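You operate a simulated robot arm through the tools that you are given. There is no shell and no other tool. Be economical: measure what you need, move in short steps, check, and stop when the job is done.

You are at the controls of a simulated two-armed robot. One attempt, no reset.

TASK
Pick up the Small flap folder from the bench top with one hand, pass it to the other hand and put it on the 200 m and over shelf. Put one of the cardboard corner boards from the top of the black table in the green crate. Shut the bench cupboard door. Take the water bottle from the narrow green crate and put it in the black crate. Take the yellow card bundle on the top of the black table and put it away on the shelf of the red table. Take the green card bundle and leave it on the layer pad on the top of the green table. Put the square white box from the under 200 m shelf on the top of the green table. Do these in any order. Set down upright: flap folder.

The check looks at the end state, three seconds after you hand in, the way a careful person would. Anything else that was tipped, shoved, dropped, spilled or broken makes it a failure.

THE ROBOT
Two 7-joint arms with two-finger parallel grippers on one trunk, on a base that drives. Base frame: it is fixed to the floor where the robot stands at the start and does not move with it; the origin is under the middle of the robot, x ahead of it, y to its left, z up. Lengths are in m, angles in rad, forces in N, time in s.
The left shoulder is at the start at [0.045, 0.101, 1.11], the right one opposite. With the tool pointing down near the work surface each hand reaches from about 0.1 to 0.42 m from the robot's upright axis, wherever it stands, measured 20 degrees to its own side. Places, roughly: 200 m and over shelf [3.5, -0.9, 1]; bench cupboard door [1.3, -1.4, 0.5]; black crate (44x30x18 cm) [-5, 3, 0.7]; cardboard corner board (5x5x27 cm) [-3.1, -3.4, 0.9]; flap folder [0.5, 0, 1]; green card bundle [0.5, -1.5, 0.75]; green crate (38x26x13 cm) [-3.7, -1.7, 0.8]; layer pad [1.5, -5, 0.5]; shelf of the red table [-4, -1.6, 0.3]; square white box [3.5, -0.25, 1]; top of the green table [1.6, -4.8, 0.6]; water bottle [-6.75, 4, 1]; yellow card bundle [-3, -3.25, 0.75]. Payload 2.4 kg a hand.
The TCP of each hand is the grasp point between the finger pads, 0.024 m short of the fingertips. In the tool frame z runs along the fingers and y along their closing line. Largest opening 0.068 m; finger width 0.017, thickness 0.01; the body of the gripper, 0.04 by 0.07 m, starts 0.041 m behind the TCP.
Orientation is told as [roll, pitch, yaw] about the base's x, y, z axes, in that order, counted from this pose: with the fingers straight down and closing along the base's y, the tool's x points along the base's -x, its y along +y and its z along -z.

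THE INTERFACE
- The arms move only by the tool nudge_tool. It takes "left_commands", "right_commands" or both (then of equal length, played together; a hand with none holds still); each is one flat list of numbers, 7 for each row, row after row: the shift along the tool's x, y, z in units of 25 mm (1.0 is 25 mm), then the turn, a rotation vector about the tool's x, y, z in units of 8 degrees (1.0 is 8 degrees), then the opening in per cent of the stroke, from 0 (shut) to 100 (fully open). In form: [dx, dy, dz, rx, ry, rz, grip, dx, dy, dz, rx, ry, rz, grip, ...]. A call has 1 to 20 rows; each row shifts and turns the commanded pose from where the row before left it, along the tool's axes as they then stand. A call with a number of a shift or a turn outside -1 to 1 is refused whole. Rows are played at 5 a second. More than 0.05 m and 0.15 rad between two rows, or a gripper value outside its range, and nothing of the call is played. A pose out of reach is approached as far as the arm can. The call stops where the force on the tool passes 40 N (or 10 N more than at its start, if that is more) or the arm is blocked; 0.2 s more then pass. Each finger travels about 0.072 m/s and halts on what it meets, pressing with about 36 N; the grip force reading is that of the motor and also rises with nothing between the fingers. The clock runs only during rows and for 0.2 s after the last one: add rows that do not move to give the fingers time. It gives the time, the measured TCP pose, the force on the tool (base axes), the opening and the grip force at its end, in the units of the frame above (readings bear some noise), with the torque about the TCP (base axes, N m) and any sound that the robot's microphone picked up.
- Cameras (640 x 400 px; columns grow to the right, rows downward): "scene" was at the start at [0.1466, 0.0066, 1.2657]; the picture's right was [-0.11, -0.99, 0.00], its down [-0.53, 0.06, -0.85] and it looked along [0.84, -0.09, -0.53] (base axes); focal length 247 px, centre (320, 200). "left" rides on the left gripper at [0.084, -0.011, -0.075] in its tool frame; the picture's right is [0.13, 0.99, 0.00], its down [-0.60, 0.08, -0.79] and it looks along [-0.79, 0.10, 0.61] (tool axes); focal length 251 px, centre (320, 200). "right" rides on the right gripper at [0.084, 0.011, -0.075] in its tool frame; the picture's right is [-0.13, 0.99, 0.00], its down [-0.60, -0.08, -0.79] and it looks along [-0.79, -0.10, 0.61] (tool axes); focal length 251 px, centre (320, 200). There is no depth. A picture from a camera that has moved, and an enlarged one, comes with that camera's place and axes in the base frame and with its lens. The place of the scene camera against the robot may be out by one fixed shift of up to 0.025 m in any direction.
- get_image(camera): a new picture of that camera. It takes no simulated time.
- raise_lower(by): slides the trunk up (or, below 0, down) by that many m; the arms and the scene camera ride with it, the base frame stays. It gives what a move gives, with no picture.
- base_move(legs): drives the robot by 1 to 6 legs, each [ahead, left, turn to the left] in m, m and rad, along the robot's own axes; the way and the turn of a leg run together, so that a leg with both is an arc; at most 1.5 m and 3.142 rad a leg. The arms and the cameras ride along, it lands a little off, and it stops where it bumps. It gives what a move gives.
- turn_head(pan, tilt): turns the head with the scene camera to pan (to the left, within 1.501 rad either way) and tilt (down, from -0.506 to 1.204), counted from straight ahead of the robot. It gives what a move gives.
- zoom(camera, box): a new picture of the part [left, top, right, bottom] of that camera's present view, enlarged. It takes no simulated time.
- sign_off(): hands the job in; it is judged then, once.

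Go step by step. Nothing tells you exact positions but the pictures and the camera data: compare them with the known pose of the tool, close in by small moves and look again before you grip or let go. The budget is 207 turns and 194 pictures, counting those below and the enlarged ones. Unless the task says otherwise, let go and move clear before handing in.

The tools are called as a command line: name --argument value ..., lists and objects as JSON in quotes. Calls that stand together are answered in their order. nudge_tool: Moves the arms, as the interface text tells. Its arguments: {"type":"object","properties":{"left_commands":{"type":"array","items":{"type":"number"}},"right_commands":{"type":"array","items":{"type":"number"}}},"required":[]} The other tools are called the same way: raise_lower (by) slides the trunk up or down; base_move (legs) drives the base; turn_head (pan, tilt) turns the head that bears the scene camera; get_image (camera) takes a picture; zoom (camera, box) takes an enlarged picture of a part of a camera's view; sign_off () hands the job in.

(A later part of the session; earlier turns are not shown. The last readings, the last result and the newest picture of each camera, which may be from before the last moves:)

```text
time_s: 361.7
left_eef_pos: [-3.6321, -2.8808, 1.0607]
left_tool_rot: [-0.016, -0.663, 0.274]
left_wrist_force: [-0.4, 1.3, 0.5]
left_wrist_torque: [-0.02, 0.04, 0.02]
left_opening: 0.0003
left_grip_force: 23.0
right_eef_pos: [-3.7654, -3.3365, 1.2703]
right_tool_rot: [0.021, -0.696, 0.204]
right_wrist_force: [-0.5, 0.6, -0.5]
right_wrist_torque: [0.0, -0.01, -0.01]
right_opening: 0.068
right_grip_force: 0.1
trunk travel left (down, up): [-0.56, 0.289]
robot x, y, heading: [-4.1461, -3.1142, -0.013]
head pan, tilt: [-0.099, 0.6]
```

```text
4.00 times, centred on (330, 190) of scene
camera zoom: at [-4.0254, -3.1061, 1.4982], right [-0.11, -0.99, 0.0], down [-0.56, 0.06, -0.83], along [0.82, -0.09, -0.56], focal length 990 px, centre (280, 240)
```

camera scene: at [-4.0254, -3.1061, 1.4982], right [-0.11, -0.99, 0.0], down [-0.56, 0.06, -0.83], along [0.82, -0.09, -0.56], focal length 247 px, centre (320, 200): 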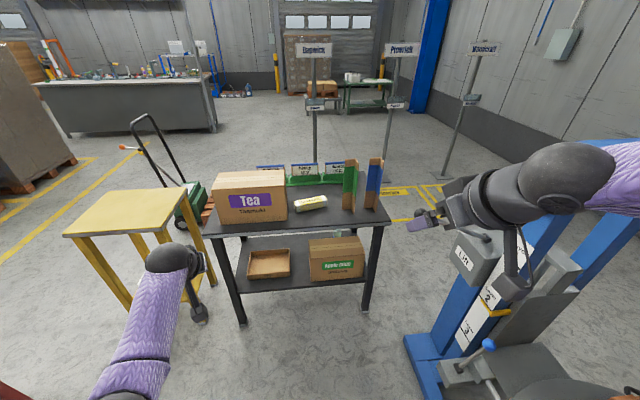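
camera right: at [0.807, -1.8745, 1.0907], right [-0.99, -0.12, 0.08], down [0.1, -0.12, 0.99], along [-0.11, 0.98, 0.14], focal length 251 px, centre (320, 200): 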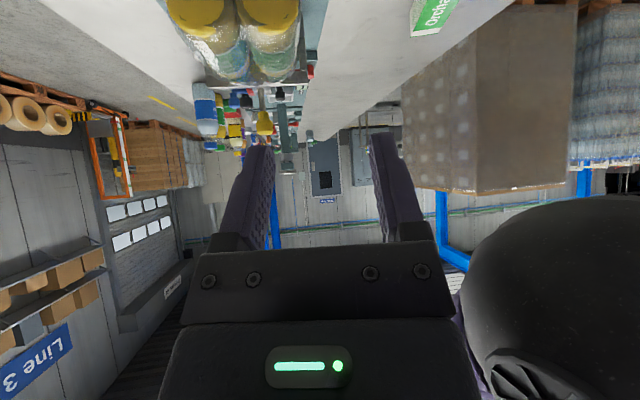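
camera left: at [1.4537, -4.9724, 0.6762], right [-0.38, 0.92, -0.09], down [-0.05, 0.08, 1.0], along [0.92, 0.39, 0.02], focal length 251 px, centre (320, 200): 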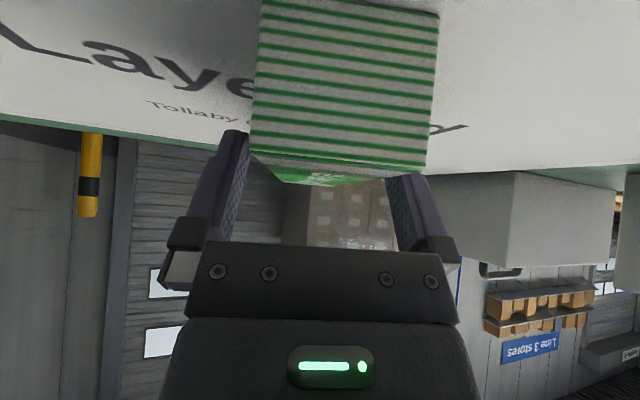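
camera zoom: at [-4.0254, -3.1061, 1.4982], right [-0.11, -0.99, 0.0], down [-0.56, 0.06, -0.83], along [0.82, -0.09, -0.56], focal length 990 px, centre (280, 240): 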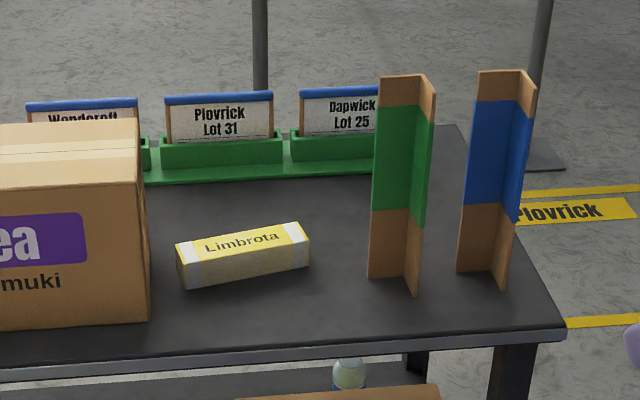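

The boards are L-shaped with one flange running toward me (along x). Plan: the left hand takes the yellow bundle from above (closing fore-aft), then the right hand takes the green-banded board by that flange. I'm re-orienting the left hand and lifting the right.

nudge_tool --left_commands '[0, 0, 0, 0, 0.95, 0, 100, 0, 0, 0, 0, 0.95, 0, 100, 0, 0, 0, 0, 0.95, 0, 100, 0, 0, 0, 0, 0.95, 0, 100, 0, 0, 0, 0, 0.95, 0, 100, 0, 0, 0, 0, 0, -1, 100, 0, 0, 0, 0, 0, -1, 100, 0, 0, 0, 0, 0, -1, 100, 0, 0, 0, 0, 0, -1, 100, 0, 0, 0, 0, 0, -1, 100, 0, 0, 0, 0, 0, -1, 100, 0, 0, 0, 0, 0, -1, 100, 0, 0, 0, 0, 0, -1, 100, 0, 0, 0, 0, 0, -1, 100, 0, 0, 0, 0, 0, -1, 100, 0, 0, 0, 0, 0, -0.73, 100, 0, 0, 0, 1, 0, 0, 100, 0, 0, 0, 0, 0, 0, 100]' --right_commands '[-0.642, 0, -0.767, 0, 0, 0, 60, -0.642, 0, -0.767, 0, 0, 0, 60, -0.642, 0, -0.767, 0, 0, 0, 60, -0.642, 0, -0.767, 0, 0, 0, 60, -0.642, 0, -0.767, 0, 0, 0, 60, -0.642, 0, -0.767, 0, 0, 0, 60, -0.642, 0, -0.767, 0, 0, 0, 60, -0.642, 0, -0.767, 0, 0, 0, 60, 0, 0, 0, 0, 0, 0, 60, 0, 0, 0, 0, 0, 0, 60, 0, 0, 0, 0, 0, 0, 60, 0, 0, 0, 0, 0, 0, 60, 0, 0, 0, 0, 0, 0, 60, 0, 0, 0, 0, 0, 0, 60, 0, 0, 0, 0, 0, 0, 60, 0, 0, 0, 0, 0, 0, 60, 0, 0, 0, 0, 0, 0, 60, 0, 0, 0, 0, 0, 0, 60]'

base_move --legs '[[0.35, -0.14, 0.01]]'

get_image --camera "scene"

get_image --camera "left"

```text
time_s: 365.5
left_eef_pos: [-3.6722, -2.8846, 1.0672]
left_tool_rot: [-0.139, 0.01, 1.763]
left_wrist_force: [0.2, -0.4, 0.5]
left_wrist_torque: [-0.02, 0.05, 0.03]
left_opening: 0.068
left_grip_force: 0.1
left hand out of reach, approached as far as the arm can: row 4, 5
right_eef_pos: [-3.7682, -3.3386, 1.4704]
right_tool_rot: [0.02, -0.695, 0.202]
right_wrist_force: [-0.5, -0.4, -0.2]
right_wrist_torque: [0.01, 0.03, -0.01]
right_opening: 0.0404
right_grip_force: 0.1
trunk travel left (down, up): [-0.56, 0.289]
robot x, y, heading: [-4.1477, -3.1136, -0.016]
head pan, tilt: [-0.099, 0.6]
```

```text
time_s: 367.9
left_eef_pos: [-3.3272, -3.0235, 1.0686]
left_tool_rot: [-0.14, 0.01, 1.772]
left_wrist_force: [0.3, 0.6, -0.4]
left_wrist_torque: [0.02, 0.01, -0.01]
left_opening: 0.0678
left_grip_force: 0.0
right_eef_pos: [-3.4172, -3.4777, 1.4713]
right_tool_rot: [0.022, -0.696, 0.211]
right_wrist_force: [0.2, 0.4, 0.1]
right_wrist_torque: [0.03, -0.04, -0.02]
right_opening: 0.0406
right_grip_force: 0.1
trunk travel left (down, up): [-0.56, 0.289]
robot x, y, heading: [-3.797, -3.2575, -0.001]
head pan, tilt: [-0.099, 0.6]
```

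```text
87 pictures are left
camera scene: at [-3.6769, -3.248, 1.4981], right [-0.1, -0.99, 0.0], down [-0.56, 0.06, -0.82], along [0.82, -0.08, -0.57], focal length 247 px, centre (320, 200)
```

scene: 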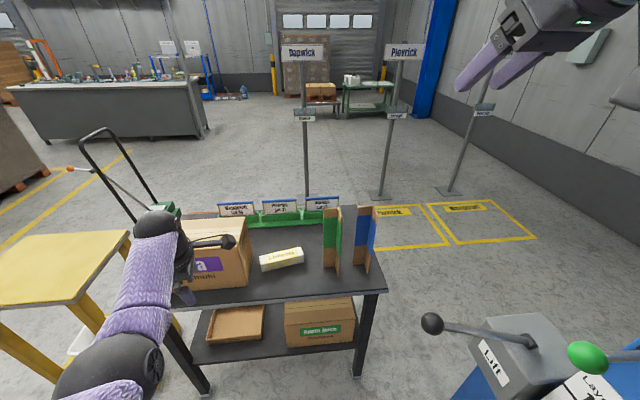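

```text
86 pictures are left
camera left: at [-3.3083, -3.1061, 1.145], right [-0.94, -0.33, -0.14], down [-0.31, 0.56, 0.77], along [-0.17, 0.76, -0.63], focal length 251 px, centre (320, 200)
```

left: 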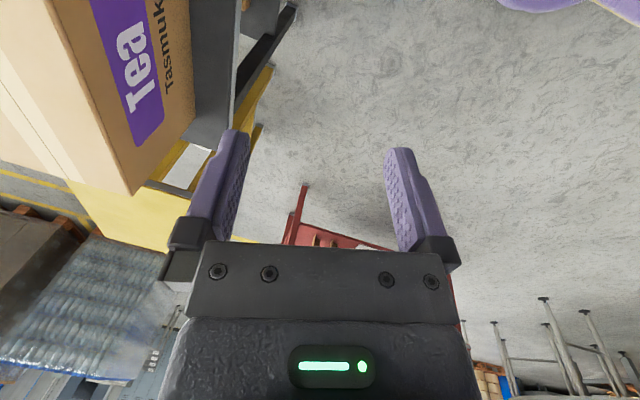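

The lift's black ball lever is at about (-3.42, -3.51, 0.99), close to where the right elbow might pass. I'm looking at the right arm's elbow before lowering.

turn_head --pan -1.0 --tilt 0.55

get_image --camera "scene"

```text
time_s: 369.1
left_eef_pos: [-3.3275, -3.0222, 1.0689]
left_tool_rot: [-0.14, 0.01, 1.775]
left_wrist_force: [0.4, 0.1, 0.2]
left_wrist_torque: [-0.01, 0.0, 0.0]
left_opening: 0.068
left_grip_force: 0.0
right_eef_pos: [-3.4177, -3.4774, 1.4718]
right_tool_rot: [0.021, -0.695, 0.211]
right_wrist_force: [0.0, -0.4, -0.3]
right_wrist_torque: [0.03, -0.01, -0.01]
right_opening: 0.0409
right_grip_force: 0.0
trunk travel left (down, up): [-0.56, 0.289]
robot x, y, heading: [-3.7943, -3.2575, -0.002]
head pan, tilt: [-1.0, 0.55]
```

```text
85 pictures are left
camera scene: at [-3.7172, -3.3143, 1.5027], right [-0.84, -0.54, 0.0], down [-0.28, 0.44, -0.85], along [0.46, -0.72, -0.52], focal length 247 px, centre (320, 200)
```

scene: 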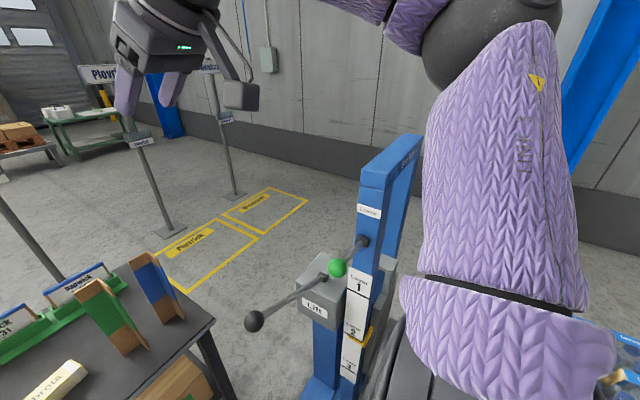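

The right elbow is up high, so lowering 0.2 m stays clear of the levers. I'm driving in, then moving the left hand over the bundle (right of the Tea box).

base_move --legs '[[0.25, 0.05, 0]]'

nudge_tool --left_commands '[0.97, -0.2, 0, 0, 0, 0, 100, 0.97, -0.2, 0, 0, 0, 0, 100, 0.97, -0.2, 0, 0, 0, 0, 100, 0.97, -0.2, 0, 0, 0, 0, 100, 0.97, -0.2, 0, 0, 0, 0, 100, 0.97, -0.2, 0, 0, 0, 0, 100, 0.97, -0.2, 0, 0, 0, 0, 100, 0.97, -0.2, 0, 0, 0, 0, 100, 0, 0, 0, 0, 0, 0, 100]'

turn_head --pan 0.0 --tilt 0.8

get_image --camera "scene"

get_image --camera "left"

```text
time_s: 370.9
left_eef_pos: [-3.0758, -2.9782, 1.0676]
left_tool_rot: [-0.139, 0.011, 1.764]
left_wrist_force: [-0.1, -0.1, -0.6]
left_wrist_torque: [0.02, -0.02, 0.04]
left_opening: 0.068
left_grip_force: 0.0
right_eef_pos: [-3.1715, -3.4306, 1.4713]
right_tool_rot: [0.02, -0.696, 0.203]
right_wrist_force: [0.8, 0.3, -0.6]
right_wrist_torque: [-0.02, 0.0, -0.05]
right_opening: 0.0406
right_grip_force: 0.0
trunk travel left (down, up): [-0.56, 0.289]
robot x, y, heading: [-3.5512, -3.2037, -0.011]
head pan, tilt: [-1.0, 0.55]
```

```text
time_s: 372.9
left_eef_pos: [-3.0584, -3.1499, 1.0886]
left_tool_rot: [-0.142, 0.01, 1.765]
left_wrist_force: [0.2, 0.9, 0.9]
left_wrist_torque: [0.0, 0.02, -0.01]
left_opening: 0.0681
left_grip_force: 0.1
left hand out of reach, approached as far as the arm can: row 4, 5, 6, 7, 8
right_eef_pos: [-3.1719, -3.4303, 1.4708]
right_tool_rot: [0.022, -0.697, 0.205]
right_wrist_force: [-0.5, -0.6, 0.3]
right_wrist_torque: [0.05, -0.01, 0.05]
right_opening: 0.0407
right_grip_force: 0.1
trunk travel left (down, up): [-0.56, 0.289]
robot x, y, heading: [-3.5484, -3.2075, -0.011]
head pan, tilt: [-1.0, 0.55]
```

```text
time_s: 374.2
left_eef_pos: [-3.0578, -3.1502, 1.0889]
left_tool_rot: [-0.142, 0.009, 1.764]
left_wrist_force: [0.2, 0.0, -0.2]
left_wrist_torque: [0.05, -0.05, 0.01]
left_opening: 0.0679
left_grip_force: 0.1
right_eef_pos: [-3.1713, -3.4303, 1.4712]
right_tool_rot: [0.022, -0.696, 0.204]
right_wrist_force: [-0.4, 0.4, -0.2]
right_wrist_torque: [0.03, 0.0, 0.02]
right_opening: 0.0409
right_grip_force: 0.0
trunk travel left (down, up): [-0.56, 0.289]
robot x, y, heading: [-3.5471, -3.2058, -0.008]
head pan, tilt: [0.0, 0.799]
```

```text
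84 pictures are left
camera scene: at [-3.4371, -3.19, 1.4813], right [-0.01, -1.0, 0.0], down [-0.72, 0.01, -0.7], along [0.7, -0.01, -0.72], focal length 247 px, centre (320, 200)
```

scene: 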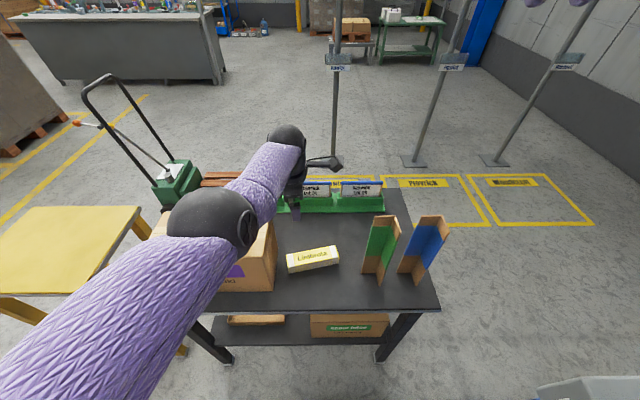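

```text
83 pictures are left
camera left: at [-3.0407, -3.2327, 1.1649], right [-0.94, -0.32, -0.14], down [-0.3, 0.56, 0.77], along [-0.17, 0.76, -0.63], focal length 251 px, centre (320, 200)
```

left: 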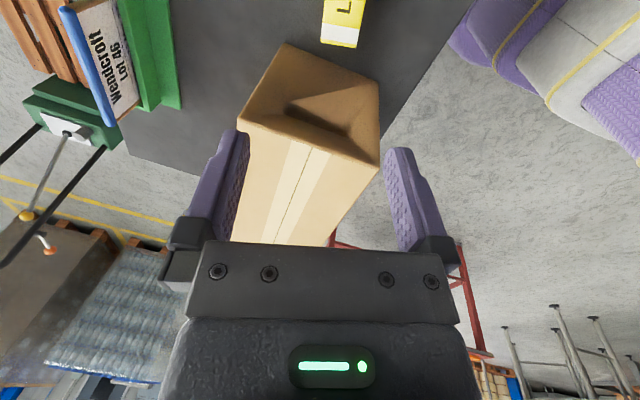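

Bundle centre is near (-3.045, -3.175); hand is at (-3.058, -3.150). I'm nudging right and forward slightly and lowering the trunk in stages.

nudge_tool --left_commands '[0.9, 0, 0, 0, 0, 0, 100, 0, 0, 0, 0, 0, 0, 100]'

base_move --legs '[[0.015, 0, 0]]'

raise_lower --by -0.17

get_image --camera "left"

get_image --camera "scene"

```text
time_s: 374.8
left_eef_pos: [-3.0635, -3.1712, 1.0895]
left_tool_rot: [-0.141, 0.011, 1.764]
left_wrist_force: [-0.7, -0.1, 0.4]
left_wrist_torque: [0.02, 0.03, 0.0]
left_opening: 0.068
left_grip_force: 0.1
left hand out of reach, approached as far as the arm can: row 1
right_eef_pos: [-3.1721, -3.4309, 1.4708]
right_tool_rot: [0.021, -0.696, 0.205]
right_wrist_force: [-0.3, -0.3, 0.0]
right_wrist_torque: [0.01, 0.04, 0.0]
right_opening: 0.041
right_grip_force: 0.1
trunk travel left (down, up): [-0.56, 0.289]
robot x, y, heading: [-3.548, -3.2047, -0.013]
head pan, tilt: [0.0, 0.799]
```

```text
time_s: 375.6
left_eef_pos: [-3.0481, -3.1708, 1.0902]
left_tool_rot: [-0.14, 0.011, 1.764]
left_wrist_force: [0.2, 0.1, -0.2]
left_wrist_torque: [0.01, 0.06, -0.01]
left_opening: 0.0682
left_grip_force: 0.0
right_eef_pos: [-3.1552, -3.4302, 1.4712]
right_tool_rot: [0.022, -0.697, 0.202]
right_wrist_force: [0.6, 0.4, 0.2]
right_wrist_torque: [0.01, 0.02, -0.01]
right_opening: 0.0407
right_grip_force: 0.0
trunk travel left (down, up): [-0.56, 0.289]
robot x, y, heading: [-3.5325, -3.2052, -0.012]
head pan, tilt: [0.0, 0.799]
```

```text
time_s: 377.5
left_eef_pos: [-3.0485, -3.1717, 0.9214]
left_tool_rot: [-0.141, 0.011, 1.764]
left_wrist_force: [0.5, 1.1, -0.5]
left_wrist_torque: [0.02, 0.02, -0.01]
left_opening: 0.068
left_grip_force: 0.0
right_eef_pos: [-3.157, -3.4308, 1.3014]
right_tool_rot: [0.021, -0.697, 0.202]
right_wrist_force: [-0.4, 0.5, 1.0]
right_wrist_torque: [0.0, 0.04, 0.02]
right_opening: 0.0408
right_grip_force: 0.0
trunk travel left (down, up): [-0.39, 0.459]
robot x, y, heading: [-3.5322, -3.2053, -0.009]
head pan, tilt: [0.0, 0.799]
```

```text
82 pictures are left
camera left: at [-3.0308, -3.2532, 0.9975], right [-0.94, -0.32, -0.14], down [-0.3, 0.56, 0.77], along [-0.17, 0.76, -0.63], focal length 251 px, centre (320, 200)
```

left: 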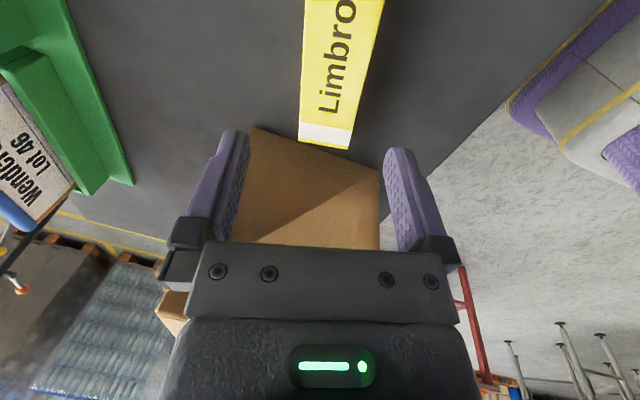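

```text
81 pictures are left
camera scene: at [-3.4052, -3.1903, 1.3106], right [-0.01, -1.0, 0.0], down [-0.72, 0.01, -0.7], along [0.7, -0.01, -0.72], focal length 247 px, centre (320, 200)
```

scene: 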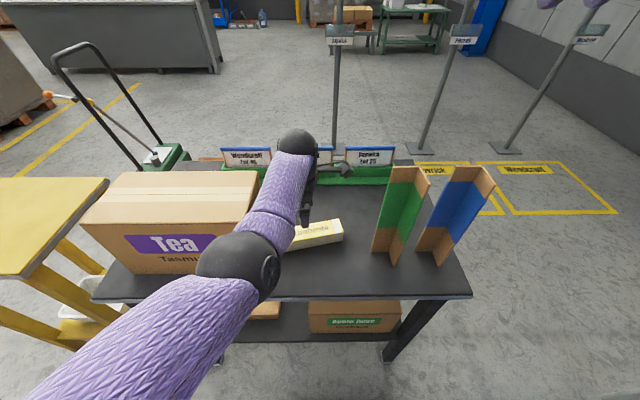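

Aligned with the bundle (axis and centre within 5 mm). I'm lowering 0.105 m.

raise_lower --by -0.09

raise_lower --by -0.015

get_image --camera "left"

```text
time_s: 378.8
left_eef_pos: [-3.0477, -3.1709, 0.8304]
left_tool_rot: [-0.141, 0.01, 1.765]
left_wrist_force: [1.0, -0.1, -0.4]
left_wrist_torque: [-0.03, -0.02, -0.03]
left_opening: 0.0682
left_grip_force: 0.1
right_eef_pos: [-3.1574, -3.4308, 1.2122]
right_tool_rot: [0.021, -0.696, 0.205]
right_wrist_force: [-0.2, 0.4, 0.2]
right_wrist_torque: [0.0, 0.01, 0.0]
right_opening: 0.041
right_grip_force: 0.1
trunk travel left (down, up): [-0.3, 0.549]
robot x, y, heading: [-3.5258, -3.2041, -0.011]
head pan, tilt: [0.0, 0.799]
```

```text
time_s: 379.4
left_eef_pos: [-3.0486, -3.1709, 0.8153]
left_tool_rot: [-0.141, 0.011, 1.764]
left_wrist_force: [-0.6, 0.1, 0.3]
left_wrist_torque: [-0.01, 0.01, -0.02]
left_opening: 0.0679
left_grip_force: 0.0
right_eef_pos: [-3.1573, -3.431, 1.1959]
right_tool_rot: [0.02, -0.696, 0.202]
right_wrist_force: [0.4, 0.3, -0.3]
right_wrist_torque: [-0.01, -0.01, -0.02]
right_opening: 0.0407
right_grip_force: 0.1
trunk travel left (down, up): [-0.285, 0.564]
robot x, y, heading: [-3.5339, -3.204, -0.007]
head pan, tilt: [0.0, 0.799]
```

```text
80 pictures are left
camera left: at [-3.0309, -3.2534, 0.8924], right [-0.94, -0.32, -0.14], down [-0.3, 0.56, 0.77], along [-0.17, 0.76, -0.63], focal length 251 px, centre (320, 200)
```

left: 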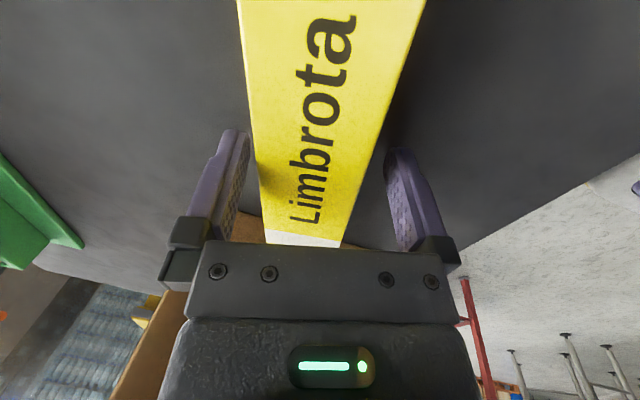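

raise_lower --by -0.011

nudge_tool --left_commands '[0, 0, 0, 0, 0, 0, 0, 0, 0, 0, 0, 0, 0, 0, 0, 0, 0, 0, 0, 0, 0, 0, 0, 0, 0, 0, 0, 0]'

raise_lower --by 0.05

get_image --camera "left"

```text
time_s: 379.9
left_eef_pos: [-3.0489, -3.1705, 0.8097]
left_tool_rot: [-0.15, 0.014, 1.765]
left_wrist_force: [-7.7, 1.7, 17.7]
left_wrist_torque: [0.01, 0.9, -0.11]
left_opening: 0.0678
left_grip_force: 0.2
right_eef_pos: [-3.1595, -3.4311, 1.1856]
right_tool_rot: [0.021, -0.699, 0.203]
right_wrist_force: [-0.8, -0.4, 0.4]
right_wrist_torque: [-0.02, 0.01, -0.01]
right_opening: 0.0408
right_grip_force: 0.1
trunk travel left (down, up): [-0.275, 0.575]
robot x, y, heading: [-3.5332, -3.2037, -0.005]
head pan, tilt: [0.0, 0.799]
stopped: the force on the tool passed its limit at 45 N (the readings are from after the stop); the commanded pose is now the measured one
```

```text
time_s: 380.9
left_eef_pos: [-3.0472, -3.1708, 0.8092]
left_tool_rot: [-0.149, 0.012, 1.764]
left_wrist_force: [-3.8, 0.9, 8.0]
left_wrist_torque: [-0.15, 0.32, -0.04]
left_opening: 0.045
left_grip_force: 36.4
right_eef_pos: [-3.1572, -3.43, 1.1857]
right_tool_rot: [0.021, -0.696, 0.203]
right_wrist_force: [0.0, -0.2, 0.3]
right_wrist_torque: [0.0, -0.02, 0.0]
right_opening: 0.0408
right_grip_force: 0.2
trunk travel left (down, up): [-0.275, 0.575]
robot x, y, heading: [-3.5363, -3.2069, -0.008]
head pan, tilt: [0.0, 0.799]
```

```text
time_s: 381.8
left_eef_pos: [-3.0474, -3.17, 0.8587]
left_tool_rot: [-0.147, 0.013, 1.766]
left_wrist_force: [-0.6, -0.3, -2.3]
left_wrist_torque: [0.03, 0.03, 0.0]
left_opening: 0.0448
left_grip_force: 35.3
right_eef_pos: [-3.1559, -3.431, 1.236]
right_tool_rot: [0.023, -0.697, 0.202]
right_wrist_force: [0.0, 0.0, 0.1]
right_wrist_torque: [0.02, 0.03, -0.01]
right_opening: 0.0409
right_grip_force: 0.1
trunk travel left (down, up): [-0.325, 0.525]
robot x, y, heading: [-3.5358, -3.2049, -0.005]
head pan, tilt: [0.0, 0.799]
```

```text
79 pictures are left
camera left: at [-3.0295, -3.2534, 0.9346], right [-0.94, -0.32, -0.14], down [-0.31, 0.56, 0.77], along [-0.16, 0.76, -0.63], focal length 251 px, centre (320, 200)
```

left: 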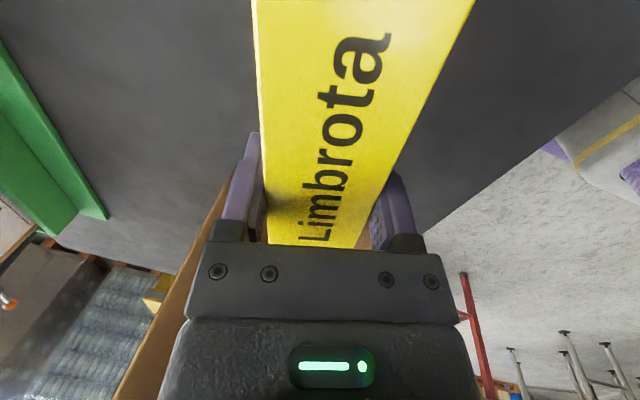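

The bundle is in the left hand (table top is at 0.78). I'm backing away 0.37 m and setting the right hand horizontal for the corner board.

base_move --legs '[[-0.37, 0, 0]]'

nudge_tool --right_commands '[0, 0, 0, 0, -0.92, 0, 60, 0, 0, 0, 0, -0.92, 0, 60, 0, 0, 0, 0, -0.92, 0, 60, 0, 0, 0, 0, -0.92, 0, 60, 0, 0, 0, 0, -0.92, 0, 60, 0, 0, 0, 0, -0.92, 0, 60, 0, 0, 0, 0, 0, 0, 60]'

nudge_tool --right_commands '[0.99, 0.04, 0.94, 0, 0, 0, 60, 0.99, 0.04, 0.94, 0, 0, 0, 60, 0.99, 0.04, 0.94, 0, 0, 0, 60, 0.99, 0.04, 0.94, 0, 0, 0, 60, 0.99, 0.04, 0.94, 0, 0, 0, 60, 0.99, 0.04, 0.94, 0, 0, 0, 60, 0.99, 0.04, 0.94, 0, 0, 0, 60, 0.99, 0.04, 0.94, 0, 0, 0, 60, 0.99, 0.04, 0.94, 0, 0, 0, 60, 0.99, 0.04, 0.94, 0, 0, 0, 60, 0.99, 0.04, 0.94, 0, 0, 0, 60, 0, 0, 0, 0, 0, 0, 60]'

get_image --camera "scene"

get_image --camera "right"

```text
time_s: 384.2
left_eef_pos: [-3.4176, -3.1685, 0.8576]
left_tool_rot: [-0.147, 0.011, 1.762]
left_wrist_force: [-0.2, -0.5, -1.6]
left_wrist_torque: [0.01, -0.03, -0.01]
left_opening: 0.0449
left_grip_force: 35.5
right_eef_pos: [-3.5292, -3.4268, 1.2351]
right_tool_rot: [0.02, -0.695, 0.199]
right_wrist_force: [0.7, 0.0, -0.1]
right_wrist_torque: [0.04, 0.0, 0.03]
right_opening: 0.0408
right_grip_force: 0.1
trunk travel left (down, up): [-0.325, 0.525]
robot x, y, heading: [-3.9043, -3.2024, -0.013]
head pan, tilt: [0.0, 0.799]
```

```text
time_s: 385.8
left_eef_pos: [-3.4167, -3.1681, 0.8577]
left_tool_rot: [-0.149, 0.011, 1.762]
left_wrist_force: [0.3, 0.1, -1.5]
left_wrist_torque: [0.03, 0.02, 0.01]
left_opening: 0.0448
left_grip_force: 35.7
right_eef_pos: [-3.5294, -3.4282, 1.2359]
right_tool_rot: [0.167, -1.465, 0.047]
right_wrist_force: [-0.3, 0.3, 0.5]
right_wrist_torque: [-0.01, 0.02, 0.01]
right_opening: 0.0408
right_grip_force: 0.0
trunk travel left (down, up): [-0.325, 0.525]
robot x, y, heading: [-3.9002, -3.2027, -0.012]
head pan, tilt: [0.0, 0.799]
```

```text
time_s: 388.4
left_eef_pos: [-3.4168, -3.168, 0.8591]
left_tool_rot: [-0.147, 0.014, 1.761]
left_wrist_force: [0.6, 0.4, -1.5]
left_wrist_torque: [0.07, 0.02, 0.02]
left_opening: 0.0447
left_grip_force: 36.5
right_eef_pos: [-3.3149, -3.3936, 1.1203]
right_tool_rot: [0.144, -1.455, 0.067]
right_wrist_force: [0.4, -0.2, -0.2]
right_wrist_torque: [0.01, 0.0, 0.02]
right_opening: 0.0406
right_grip_force: 0.1
right hand out of reach, approached as far as the arm can: row 5, 6, 7, 8, 9, 10, 11
trunk travel left (down, up): [-0.325, 0.525]
robot x, y, heading: [-3.9035, -3.2001, -0.014]
head pan, tilt: [0.0, 0.799]
```

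```text
78 pictures are left
camera scene: at [-3.7645, -3.186, 1.2447], right [-0.01, -1.0, 0.0], down [-0.72, 0.01, -0.7], along [0.7, -0.01, -0.72], focal length 247 px, centre (320, 200)
```

scene: 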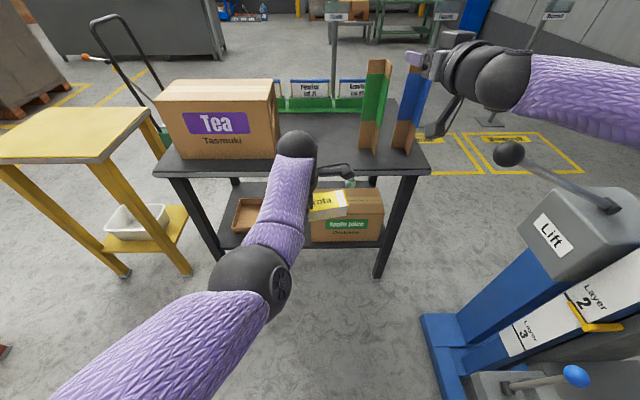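

```text
77 pictures are left
camera right: at [-3.4005, -3.3991, 1.0465], right [-0.2, 0.97, 0.14], down [-0.68, -0.24, 0.69], along [0.7, 0.04, 0.71], focal length 251 px, centre (320, 200)
```

right: 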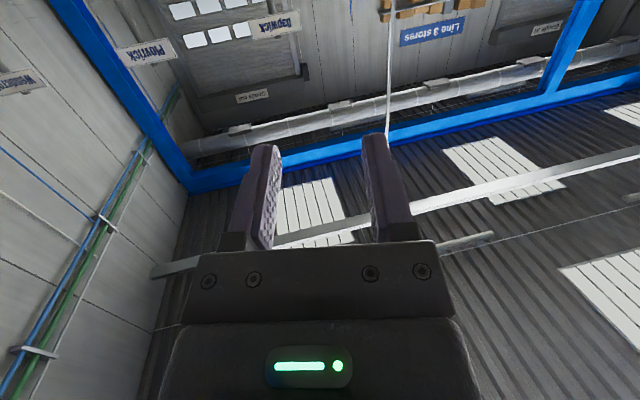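

The right hand points forward over the table's level but hit its reach limit; I'll draw it back a bit and bring it straight down.

nudge_tool --right_commands '[0.5, 0, -1, 0, 0, 0, 60, 0.9, 0, -0.6, 0, 0, 0, 60, 1, 0, 0, 0, 0, 0, 60, 1, 0, 0, 0, 0, 0, 60, 1, 0, 0, 0, 0, 0, 60, 1, 0, 0, 0, 0, 0, 60, 1, 0, 0, 0, 0, 0, 60, 1, 0, 0, 0, 0, 0, 60, 0, 0, 0, 0, 0, 0, 60]'

get_image --camera "scene"

```text
time_s: 390.4
left_eef_pos: [-3.4182, -3.1679, 0.8584]
left_tool_rot: [-0.148, 0.013, 1.762]
left_wrist_force: [0.5, -0.9, -1.7]
left_wrist_torque: [0.03, 0.03, 0.0]
left_opening: 0.0447
left_grip_force: 36.2
right_eef_pos: [-3.3678, -3.416, 1.1189]
right_tool_rot: [0.154, -1.461, 0.063]
right_wrist_force: [0.8, 0.2, 0.1]
right_wrist_torque: [0.02, 0.01, 0.04]
right_opening: 0.0408
right_grip_force: 0.0
right hand out of reach, approached as far as the arm can: row 1, 2, 3, 4, 5, 6, 7, 8
trunk travel left (down, up): [-0.325, 0.525]
robot x, y, heading: [-3.9036, -3.2012, -0.013]
head pan, tilt: [0.0, 0.799]
```

```text
76 pictures are left
camera scene: at [-3.7646, -3.1861, 1.2447], right [-0.01, -1.0, 0.0], down [-0.72, 0.01, -0.7], along [0.7, -0.01, -0.72], focal length 247 px, centre (320, 200)
```

scene: 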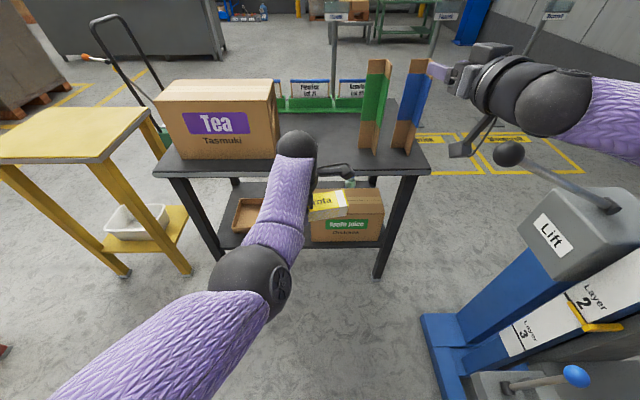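

The wrist is limited in this elbow-high posture. I'm backing off clear of the lift lever, tilting the hand back, lowering it, and then levelling it again.

base_move --legs '[[-0.25, 0.1, 0]]'

nudge_tool --right_commands '[0, 0, 0, 0, 0.92, 0, 60, 0, 0, 0, 0, 0.92, 0, 60, 0, 0, 0, 0, 0.92, 0, 60, 0, 0, 0, 0, 0.92, 0, 60, 0, 0, 0, 0, 0.92, 0, 60, 0, 0, 0, 0, 0.92, 0, 60, 0.64, 0, 0.76, 0, 0, 0, 60, 0.64, 0, 0.76, 0, 0, 0, 60, 0.64, 0, 0.76, 0, 0, 0, 60, 0.64, 0, 0.76, 0, 0, 0, 60, 0.64, 0, 0.76, 0, 0, 0, 60, 0.64, 0, 0.76, 0, 0, 0, 60, 0.64, 0, 0.76, 0, 0, 0, 60, 0.64, 0, 0.76, 0, 0, 0, 60, 0.64, 0, 0.76, 0, 0, 0, 60, 0, 0, 0, 0, 0, 0, 60]'

get_image --camera "scene"

```text
time_s: 392.3
left_eef_pos: [-3.6629, -3.0624, 0.8586]
left_tool_rot: [-0.145, 0.011, 1.763]
left_wrist_force: [0.0, 1.0, -1.3]
left_wrist_torque: [0.04, 0.02, 0.03]
left_opening: 0.0446
left_grip_force: 36.4
right_eef_pos: [-3.6113, -3.3104, 1.1188]
right_tool_rot: [0.152, -1.461, 0.065]
right_wrist_force: [0.5, -0.6, 0.9]
right_wrist_torque: [0.01, 0.01, -0.03]
right_opening: 0.0411
right_grip_force: 0.0
trunk travel left (down, up): [-0.325, 0.525]
robot x, y, heading: [-4.1485, -3.0975, -0.01]
head pan, tilt: [0.0, 0.799]
```

```text
time_s: 395.7
left_eef_pos: [-3.6623, -3.0632, 0.8576]
left_tool_rot: [-0.146, 0.013, 1.762]
left_wrist_force: [-0.3, -0.8, -1.4]
left_wrist_torque: [0.01, 0.04, 0.01]
left_opening: 0.0446
left_grip_force: 35.5
right_eef_pos: [-3.6135, -3.3069, 0.9058]
right_tool_rot: [0.008, -0.755, 0.197]
right_wrist_force: [-0.3, 0.1, 0.0]
right_wrist_torque: [-0.01, -0.02, 0.02]
right_opening: 0.0409
right_grip_force: 0.0
right hand out of reach, approached as far as the arm can: row 4, 14, 15
trunk travel left (down, up): [-0.325, 0.525]
robot x, y, heading: [-4.1481, -3.1006, -0.013]
head pan, tilt: [0.0, 0.799]
```

```text
75 pictures are left
camera scene: at [-4.0091, -3.082, 1.2447], right [-0.01, -1.0, 0.0], down [-0.72, 0.01, -0.7], along [0.7, -0.01, -0.72], focal length 247 px, centre (320, 200)
```

scene: 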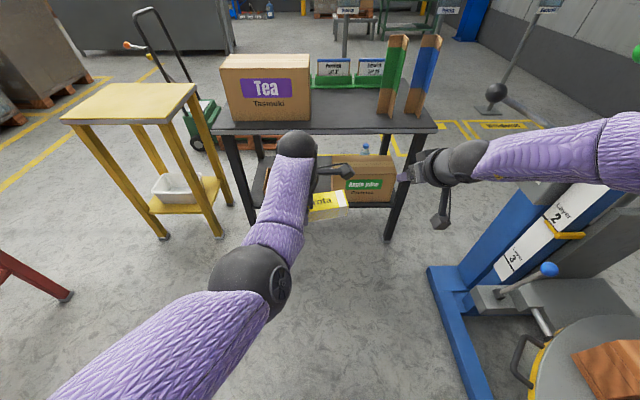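

The right elbow would foul the lift, so I'll first put the bundle away and later fetch the board with the left hand. The red table's north side is open, and there's free shelf at its east part. I'm driving around.

base_move --legs '[[-1.15, 0.3, 0], [0, 1.2, 0], [0, 0.95, 0], [0, 0, -1.56], [0, 1.3, 0]]'

turn_head --pan 0.2 --tilt 0.6

get_image --camera "scene"

```text
time_s: 421.8
left_eef_pos: [-3.9132, -1.259, 0.8566]
left_tool_rot: [-0.147, 0.014, 0.129]
left_wrist_force: [0.4, 0.2, -1.5]
left_wrist_torque: [0.04, -0.03, -0.03]
left_opening: 0.0445
left_grip_force: 35.2
right_eef_pos: [-4.1612, -1.292, 0.9061]
right_tool_rot: [0.006, -0.756, -1.437]
right_wrist_force: [-0.1, -0.2, -0.4]
right_wrist_torque: [0.02, -0.03, 0.01]
right_opening: 0.041
right_grip_force: 0.0
trunk travel left (down, up): [-0.325, 0.525]
robot x, y, heading: [-3.917, -0.767, -1.648]
head pan, tilt: [0.0, 0.799]
```

```text
time_s: 422.5
left_eef_pos: [-3.9145, -1.2576, 0.8576]
left_tool_rot: [-0.147, 0.012, 0.128]
left_wrist_force: [-0.1, 0.4, -1.1]
left_wrist_torque: [0.02, -0.03, 0.0]
left_opening: 0.0446
left_grip_force: 35.9
right_eef_pos: [-4.1608, -1.2903, 0.9067]
right_tool_rot: [0.008, -0.756, -1.44]
right_wrist_force: [0.3, -0.5, 1.2]
right_wrist_torque: [-0.03, 0.0, -0.04]
right_opening: 0.0408
right_grip_force: 0.0
trunk travel left (down, up): [-0.325, 0.525]
robot x, y, heading: [-3.916, -0.7701, -1.648]
head pan, tilt: [0.201, 0.6]
```

```text
74 pictures are left
camera scene: at [-3.8944, -0.8873, 1.2616], right [-0.99, -0.12, 0.0], down [-0.07, 0.56, -0.82], along [0.1, -0.82, -0.57], focal length 247 px, centre (320, 200)
```

scene: 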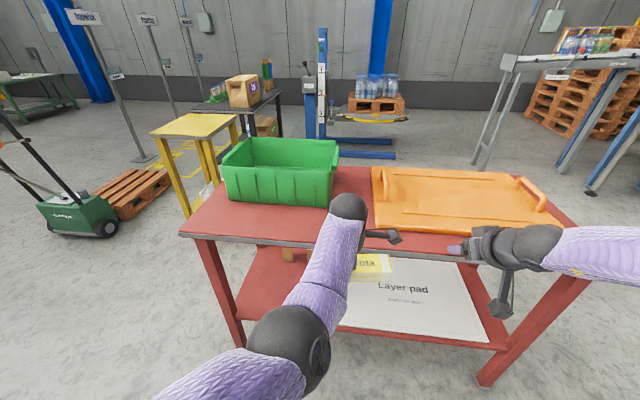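

Table edge, crate and free shelf area (x -3.7 to -3.5) are clear. I'm raising the right hand out of the way, lowering the left hand a bit relative to the shoulder, and aligning the robot.

nudge_tool --right_commands '[-0.66, 0, -0.75, 0, 0, 0, 60, -0.66, 0, -0.75, 0, 0, 0, 60, -0.66, 0, -0.75, 0, 0, 0, 60, -0.66, 0, -0.75, 0, 0, 0, 60, -0.66, 0, -0.75, 0, 0, 0, 60, -0.66, 0, -0.75, 0, 0, 0, 60, -0.66, 0, -0.75, 0, 0, 0, 60, -0.66, 0, -0.75, 0, 0, 0, 60, -0.66, 0, -0.75, 0, 0, 0, 60, -0.66, 0, -0.75, 0, 0, 0, 60, -0.66, 0, -0.75, 0, 0, 0, 60, -0.66, 0, -0.75, 0, 0, 0, 60, -0.66, 0, -0.75, 0, 0, 0, 60, -0.66, 0, -0.75, 0, 0, 0, 60]' --left_commands '[0, 0, 0, 0, 0, 0, 0, 0, 0, 0, 0, 0, 0, 0, 0, 0, 0, 0, 0, 0, 0, 0, 0.5, 0.9, 0, 0, 0, 0, 0, 0.5, 0.98, 0, 0, 0, 0, 0, 0.5, 0.98, 0, 0, 0, 0, 0, 0.5, 0.98, 0, 0, 0, 0, 0, 0.5, 0.98, 0, 0, 0, 0, 0, 0.5, 0.98, 0, 0, 0, 0, 0, 0, 0, 0, 0, 0, 0, 0, 0, 0, 0, 0, 0, 0, 0, 0, 0, 0, 0, 0, 0, 0, 0, 0, 0, 0, 0, 0, 0, 0, 0, 0, 0, 0, 0]'

base_move --legs '[[0, 0.26, 0.077]]'

raise_lower --by -0.29

get_image --camera "scene"

```text
time_s: 425.5
left_eef_pos: [-3.9216, -1.2067, 0.7015]
left_tool_rot: [-0.147, 0.012, 0.128]
left_wrist_force: [-0.1, -0.5, -1.6]
left_wrist_torque: [0.0, -0.07, 0.01]
left_opening: 0.0446
left_grip_force: 36.0
right_eef_pos: [-4.1622, -1.278, 1.2152]
right_tool_rot: [0.008, -0.755, -1.441]
right_wrist_force: [-0.4, -0.3, 0.7]
right_wrist_torque: [-0.01, 0.0, 0.03]
right_opening: 0.0408
right_grip_force: 0.0
right hand out of reach, approached as far as the arm can: row 13, 14
trunk travel left (down, up): [-0.325, 0.525]
robot x, y, heading: [-3.9168, -0.7694, -1.654]
head pan, tilt: [0.201, 0.6]
```

```text
time_s: 427.4
left_eef_pos: [-3.6306, -1.2185, 0.7016]
left_tool_rot: [-0.146, 0.011, 0.198]
left_wrist_force: [-0.4, -0.5, -1.9]
left_wrist_torque: [-0.02, -0.03, -0.01]
left_opening: 0.0448
left_grip_force: 36.3
right_eef_pos: [-3.8639, -1.3069, 1.2161]
right_tool_rot: [0.007, -0.755, -1.37]
right_wrist_force: [-0.5, 0.1, 0.7]
right_wrist_torque: [0.03, 0.01, 0.0]
right_opening: 0.0407
right_grip_force: 0.1
trunk travel left (down, up): [-0.325, 0.525]
robot x, y, heading: [-3.6514, -0.7831, -1.576]
head pan, tilt: [0.201, 0.6]
```

```text
time_s: 430.3
left_eef_pos: [-3.6296, -1.219, 0.4109]
left_tool_rot: [-0.146, 0.012, 0.197]
left_wrist_force: [-1.3, 0.4, -2.2]
left_wrist_torque: [0.02, -0.04, 0.0]
left_opening: 0.0446
left_grip_force: 35.7
right_eef_pos: [-3.8631, -1.3053, 0.9264]
right_tool_rot: [0.007, -0.757, -1.371]
right_wrist_force: [-0.7, -0.2, 0.2]
right_wrist_torque: [-0.01, 0.01, 0.05]
right_opening: 0.0409
right_grip_force: 0.0
trunk travel left (down, up): [-0.035, 0.815]
robot x, y, heading: [-3.6545, -0.7822, -1.58]
head pan, tilt: [0.201, 0.6]
```

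```text
73 pictures are left
camera scene: at [-3.6248, -0.9792, 0.9642], right [-0.98, -0.19, 0.0], down [-0.11, 0.55, -0.82], along [0.16, -0.81, -0.57], focal length 247 px, centre (320, 200)
```

scene: 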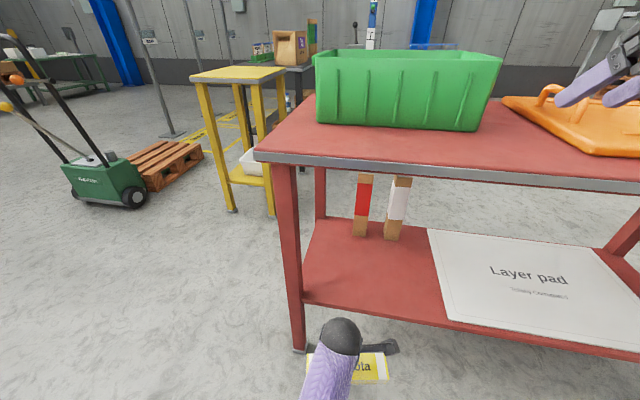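

Free shelf area lies front-left, with two boards standing at its back. The right hand would go over the crate, so I'm pulling it back first.

nudge_tool --right_commands '[0.73, 0, -0.68, 0, 0, 0, 60, 0.73, 0, -0.68, 0, 0, 0, 60, 0.73, 0, -0.68, 0, 0, 0, 60, 0.73, 0, -0.68, 0, 0, 0, 60, 0.73, 0, -0.68, 0, 0, 0, 60, 0.73, 0, -0.68, 0, 0, 0, 60, 0.73, 0, -0.68, 0, 0, 0, 60, 0.73, 0, -0.68, 0, 0, 0, 60]'

base_move --legs '[[0.17, 0.0, 0.0]]'

get_image --camera "left"

get_image --camera "scene"

```text
time_s: 432.1
left_eef_pos: [-3.6301, -1.2177, 0.4105]
left_tool_rot: [-0.147, 0.013, 0.198]
left_wrist_force: [0.3, -0.2, -1.4]
left_wrist_torque: [0.05, -0.02, -0.02]
left_opening: 0.045
left_grip_force: 36.4
right_eef_pos: [-3.9052, -1.111, 0.9246]
right_tool_rot: [0.006, -0.756, -1.37]
right_wrist_force: [0.2, 0.2, 0.7]
right_wrist_torque: [-0.01, 0.01, 0.03]
right_opening: 0.0409
right_grip_force: 0.2
trunk travel left (down, up): [-0.035, 0.815]
robot x, y, heading: [-3.6536, -0.7801, -1.578]
head pan, tilt: [0.201, 0.6]
```

```text
time_s: 433.6
left_eef_pos: [-3.6321, -1.385, 0.4121]
left_tool_rot: [-0.146, 0.012, 0.199]
left_wrist_force: [0.9, -0.8, -1.2]
left_wrist_torque: [0.0, -0.03, 0.02]
left_opening: 0.0449
left_grip_force: 35.6
right_eef_pos: [-3.9069, -1.2779, 0.9253]
right_tool_rot: [0.009, -0.757, -1.372]
right_wrist_force: [0.0, -1.6, -0.5]
right_wrist_torque: [0.0, 0.02, 0.04]
right_opening: 0.0411
right_grip_force: 0.0
trunk travel left (down, up): [-0.035, 0.815]
robot x, y, heading: [-3.6542, -0.9527, -1.58]
head pan, tilt: [0.201, 0.6]
```

```text
72 pictures are left
camera left: at [-3.7111, -1.4021, 0.488], right [-0.32, 0.94, -0.14], down [0.56, 0.31, 0.77], along [0.76, 0.17, -0.63], focal length 251 px, centre (320, 200)
```

left: 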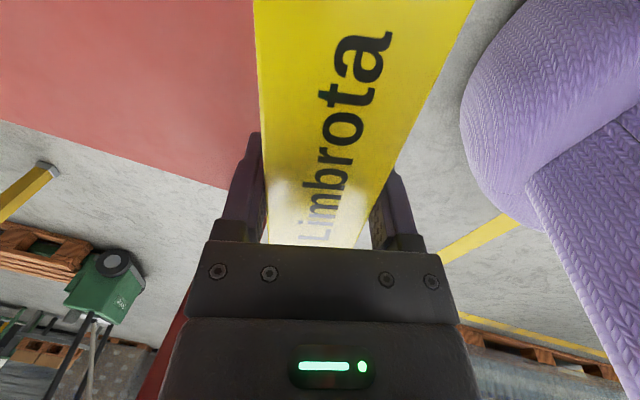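

```text
71 pictures are left
camera scene: at [-3.6259, -1.1463, 0.9641], right [-0.98, -0.19, 0.0], down [-0.11, 0.55, -0.82], along [0.16, -0.81, -0.57], focal length 247 px, centre (320, 200)
```

scene: 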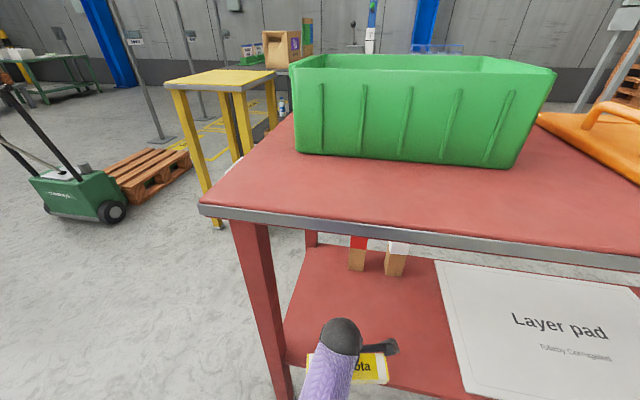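

The bundle is at the shelf's front edge. I'm moving 8 cm further in.

base_move --legs '[[0.08, 0.0, 0.0]]'

get_image --camera "left"

```text
time_s: 434.6
left_eef_pos: [-3.6334, -1.4632, 0.4111]
left_tool_rot: [-0.146, 0.012, 0.197]
left_wrist_force: [0.2, -0.1, -1.6]
left_wrist_torque: [0.02, -0.08, 0.03]
left_opening: 0.0447
left_grip_force: 36.5
right_eef_pos: [-3.907, -1.3562, 0.9259]
right_tool_rot: [0.007, -0.754, -1.37]
right_wrist_force: [0.5, 0.2, -0.2]
right_wrist_torque: [-0.01, 0.0, 0.03]
right_opening: 0.0407
right_grip_force: 0.1
trunk travel left (down, up): [-0.035, 0.815]
robot x, y, heading: [-3.6555, -1.0291, -1.574]
head pan, tilt: [0.201, 0.6]
```

```text
70 pictures are left
camera left: at [-3.7121, -1.4811, 0.488], right [-0.32, 0.94, -0.14], down [0.56, 0.31, 0.77], along [0.76, 0.17, -0.63], focal length 251 px, centre (320, 200)
```

left: 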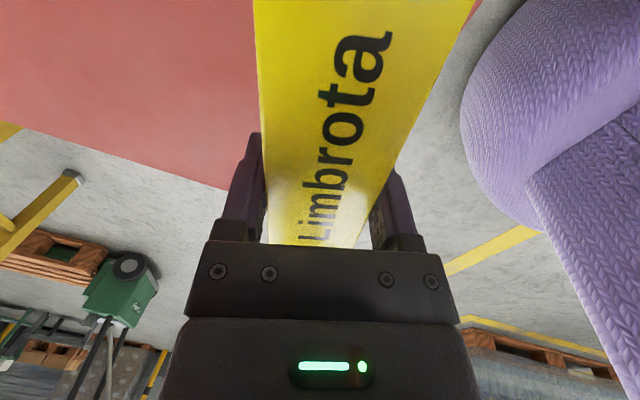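

The shelf's front edge is at y≈-1.43, so the bundle should go about 5 cm deeper. I'm extending the arm 3 cm and driving 3 cm.

nudge_tool --left_commands '[0, -0.6, 0, 0, 0, 0, 0, 0, -0.6, 0, 0, 0, 0, 0, 0, 0, 0, 0, 0, 0, 0]'

base_move --legs '[[0.03, 0.0, 0.0]]'

get_image --camera "left"

```text
time_s: 435.4
left_eef_pos: [-3.6251, -1.4942, 0.4156]
left_tool_rot: [-0.146, 0.012, 0.197]
left_wrist_force: [0.4, 0.1, -1.5]
left_wrist_torque: [0.02, -0.06, 0.02]
left_opening: 0.0449
left_grip_force: 35.8
right_eef_pos: [-3.9066, -1.3564, 0.9254]
right_tool_rot: [0.007, -0.754, -1.369]
right_wrist_force: [-0.5, -0.6, 0.0]
right_wrist_torque: [-0.03, -0.01, -0.01]
right_opening: 0.0406
right_grip_force: 0.1
trunk travel left (down, up): [-0.035, 0.815]
robot x, y, heading: [-3.6586, -1.0277, -1.577]
head pan, tilt: [0.201, 0.6]
```

```text
time_s: 436.2
left_eef_pos: [-3.6271, -1.5238, 0.414]
left_tool_rot: [-0.147, 0.012, 0.197]
left_wrist_force: [-0.5, -0.4, -1.7]
left_wrist_torque: [0.04, -0.01, 0.0]
left_opening: 0.0447
left_grip_force: 35.8
right_eef_pos: [-3.9087, -1.3871, 0.9259]
right_tool_rot: [0.008, -0.755, -1.37]
right_wrist_force: [-0.3, 0.4, -0.2]
right_wrist_torque: [-0.02, 0.01, -0.03]
right_opening: 0.041
right_grip_force: 0.0
trunk travel left (down, up): [-0.035, 0.815]
robot x, y, heading: [-3.658, -1.0605, -1.574]
head pan, tilt: [0.201, 0.6]
```

```text
69 pictures are left
camera left: at [-3.7065, -1.5404, 0.4916], right [-0.32, 0.94, -0.14], down [0.56, 0.31, 0.77], along [0.76, 0.17, -0.63], focal length 251 px, centre (320, 200)
```

left: 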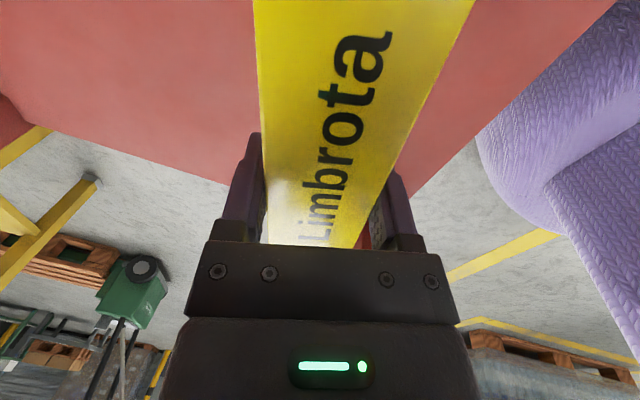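

The bundle is now fully over the shelf. I'm lowering it.

raise_lower --by -0.025

nudge_tool --left_commands '[0, 0, 0.2, 0, 0, 0, 0, 0, 0, 0.2, 0, 0, 0, 0, 0, 0, 0, 0, 0, 0, 0]'

```text
time_s: 437.0
left_eef_pos: [-3.6253, -1.5233, 0.391]
left_tool_rot: [-0.148, 0.012, 0.195]
left_wrist_force: [0.7, 0.1, -1.9]
left_wrist_torque: [-0.01, 0.01, 0.01]
left_opening: 0.0446
left_grip_force: 36.2
right_eef_pos: [-3.9081, -1.3856, 0.8996]
right_tool_rot: [0.007, -0.755, -1.37]
right_wrist_force: [-0.3, 0.1, 0.3]
right_wrist_torque: [-0.01, 0.01, -0.02]
right_opening: 0.0408
right_grip_force: 0.1
trunk travel left (down, up): [-0.01, 0.84]
robot x, y, heading: [-3.6528, -1.0561, -1.58]
head pan, tilt: [0.201, 0.6]
```

```text
time_s: 437.8
left_eef_pos: [-3.6255, -1.5241, 0.3809]
left_tool_rot: [-0.144, 0.011, 0.198]
left_wrist_force: [0.1, 0.2, -1.8]
left_wrist_torque: [-0.02, -0.01, 0.03]
left_opening: 0.0446
left_grip_force: 35.8
right_eef_pos: [-3.9075, -1.3875, 0.9012]
right_tool_rot: [0.007, -0.756, -1.368]
right_wrist_force: [1.0, 0.5, -0.1]
right_wrist_torque: [-0.02, 0.02, -0.03]
right_opening: 0.0409
right_grip_force: 0.2
trunk travel left (down, up): [-0.01, 0.84]
robot x, y, heading: [-3.656, -1.0612, -1.574]
head pan, tilt: [0.201, 0.6]
```

nudge_tool --left_commands '[0, 0, 0.15, 0, 0, 0, 0, 0, 0, 0.15, 0, 0, 0, 0, 0, 0, 0, 0, 0, 0, 0]'

nudge_tool --left_commands '[0, 0, 0.15, 0, 0, 0, 0, 0, 0, 0.1, 0, 0, 0, 0, 0, 0, 0, 0, 0, 0, 0]'

get_image --camera "left"

```text
time_s: 438.6
left_eef_pos: [-3.6256, -1.525, 0.3728]
left_tool_rot: [-0.145, 0.012, 0.199]
left_wrist_force: [0.2, 0.1, -1.5]
left_wrist_torque: [-0.03, -0.02, 0.02]
left_opening: 0.0446
left_grip_force: 36.1
right_eef_pos: [-3.9063, -1.3854, 0.9011]
right_tool_rot: [0.005, -0.756, -1.37]
right_wrist_force: [0.1, 0.4, 0.6]
right_wrist_torque: [0.02, 0.01, 0.0]
right_opening: 0.0409
right_grip_force: 0.1
trunk travel left (down, up): [-0.01, 0.84]
robot x, y, heading: [-3.6574, -1.0597, -1.577]
head pan, tilt: [0.201, 0.6]
```

```text
time_s: 439.4
left_eef_pos: [-3.6271, -1.5269, 0.3659]
left_tool_rot: [-0.147, 0.014, 0.198]
left_wrist_force: [0.0, -0.2, -1.7]
left_wrist_torque: [0.05, -0.01, -0.02]
left_opening: 0.0447
left_grip_force: 36.1
right_eef_pos: [-3.9077, -1.3855, 0.9007]
right_tool_rot: [0.006, -0.754, -1.371]
right_wrist_force: [0.0, -0.8, 0.3]
right_wrist_torque: [0.01, 0.01, 0.04]
right_opening: 0.041
right_grip_force: 0.1
trunk travel left (down, up): [-0.01, 0.84]
robot x, y, heading: [-3.6595, -1.0565, -1.577]
head pan, tilt: [0.201, 0.6]
```

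```text
68 pictures are left
camera left: at [-3.7063, -1.5439, 0.4426], right [-0.32, 0.94, -0.14], down [0.56, 0.31, 0.77], along [0.76, 0.17, -0.63], focal length 251 px, centre (320, 200)
```

left: 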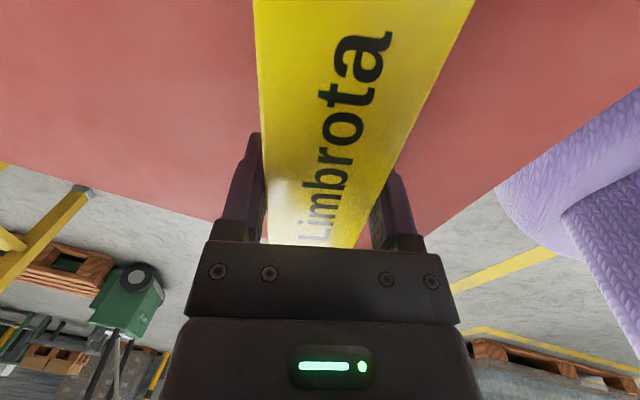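

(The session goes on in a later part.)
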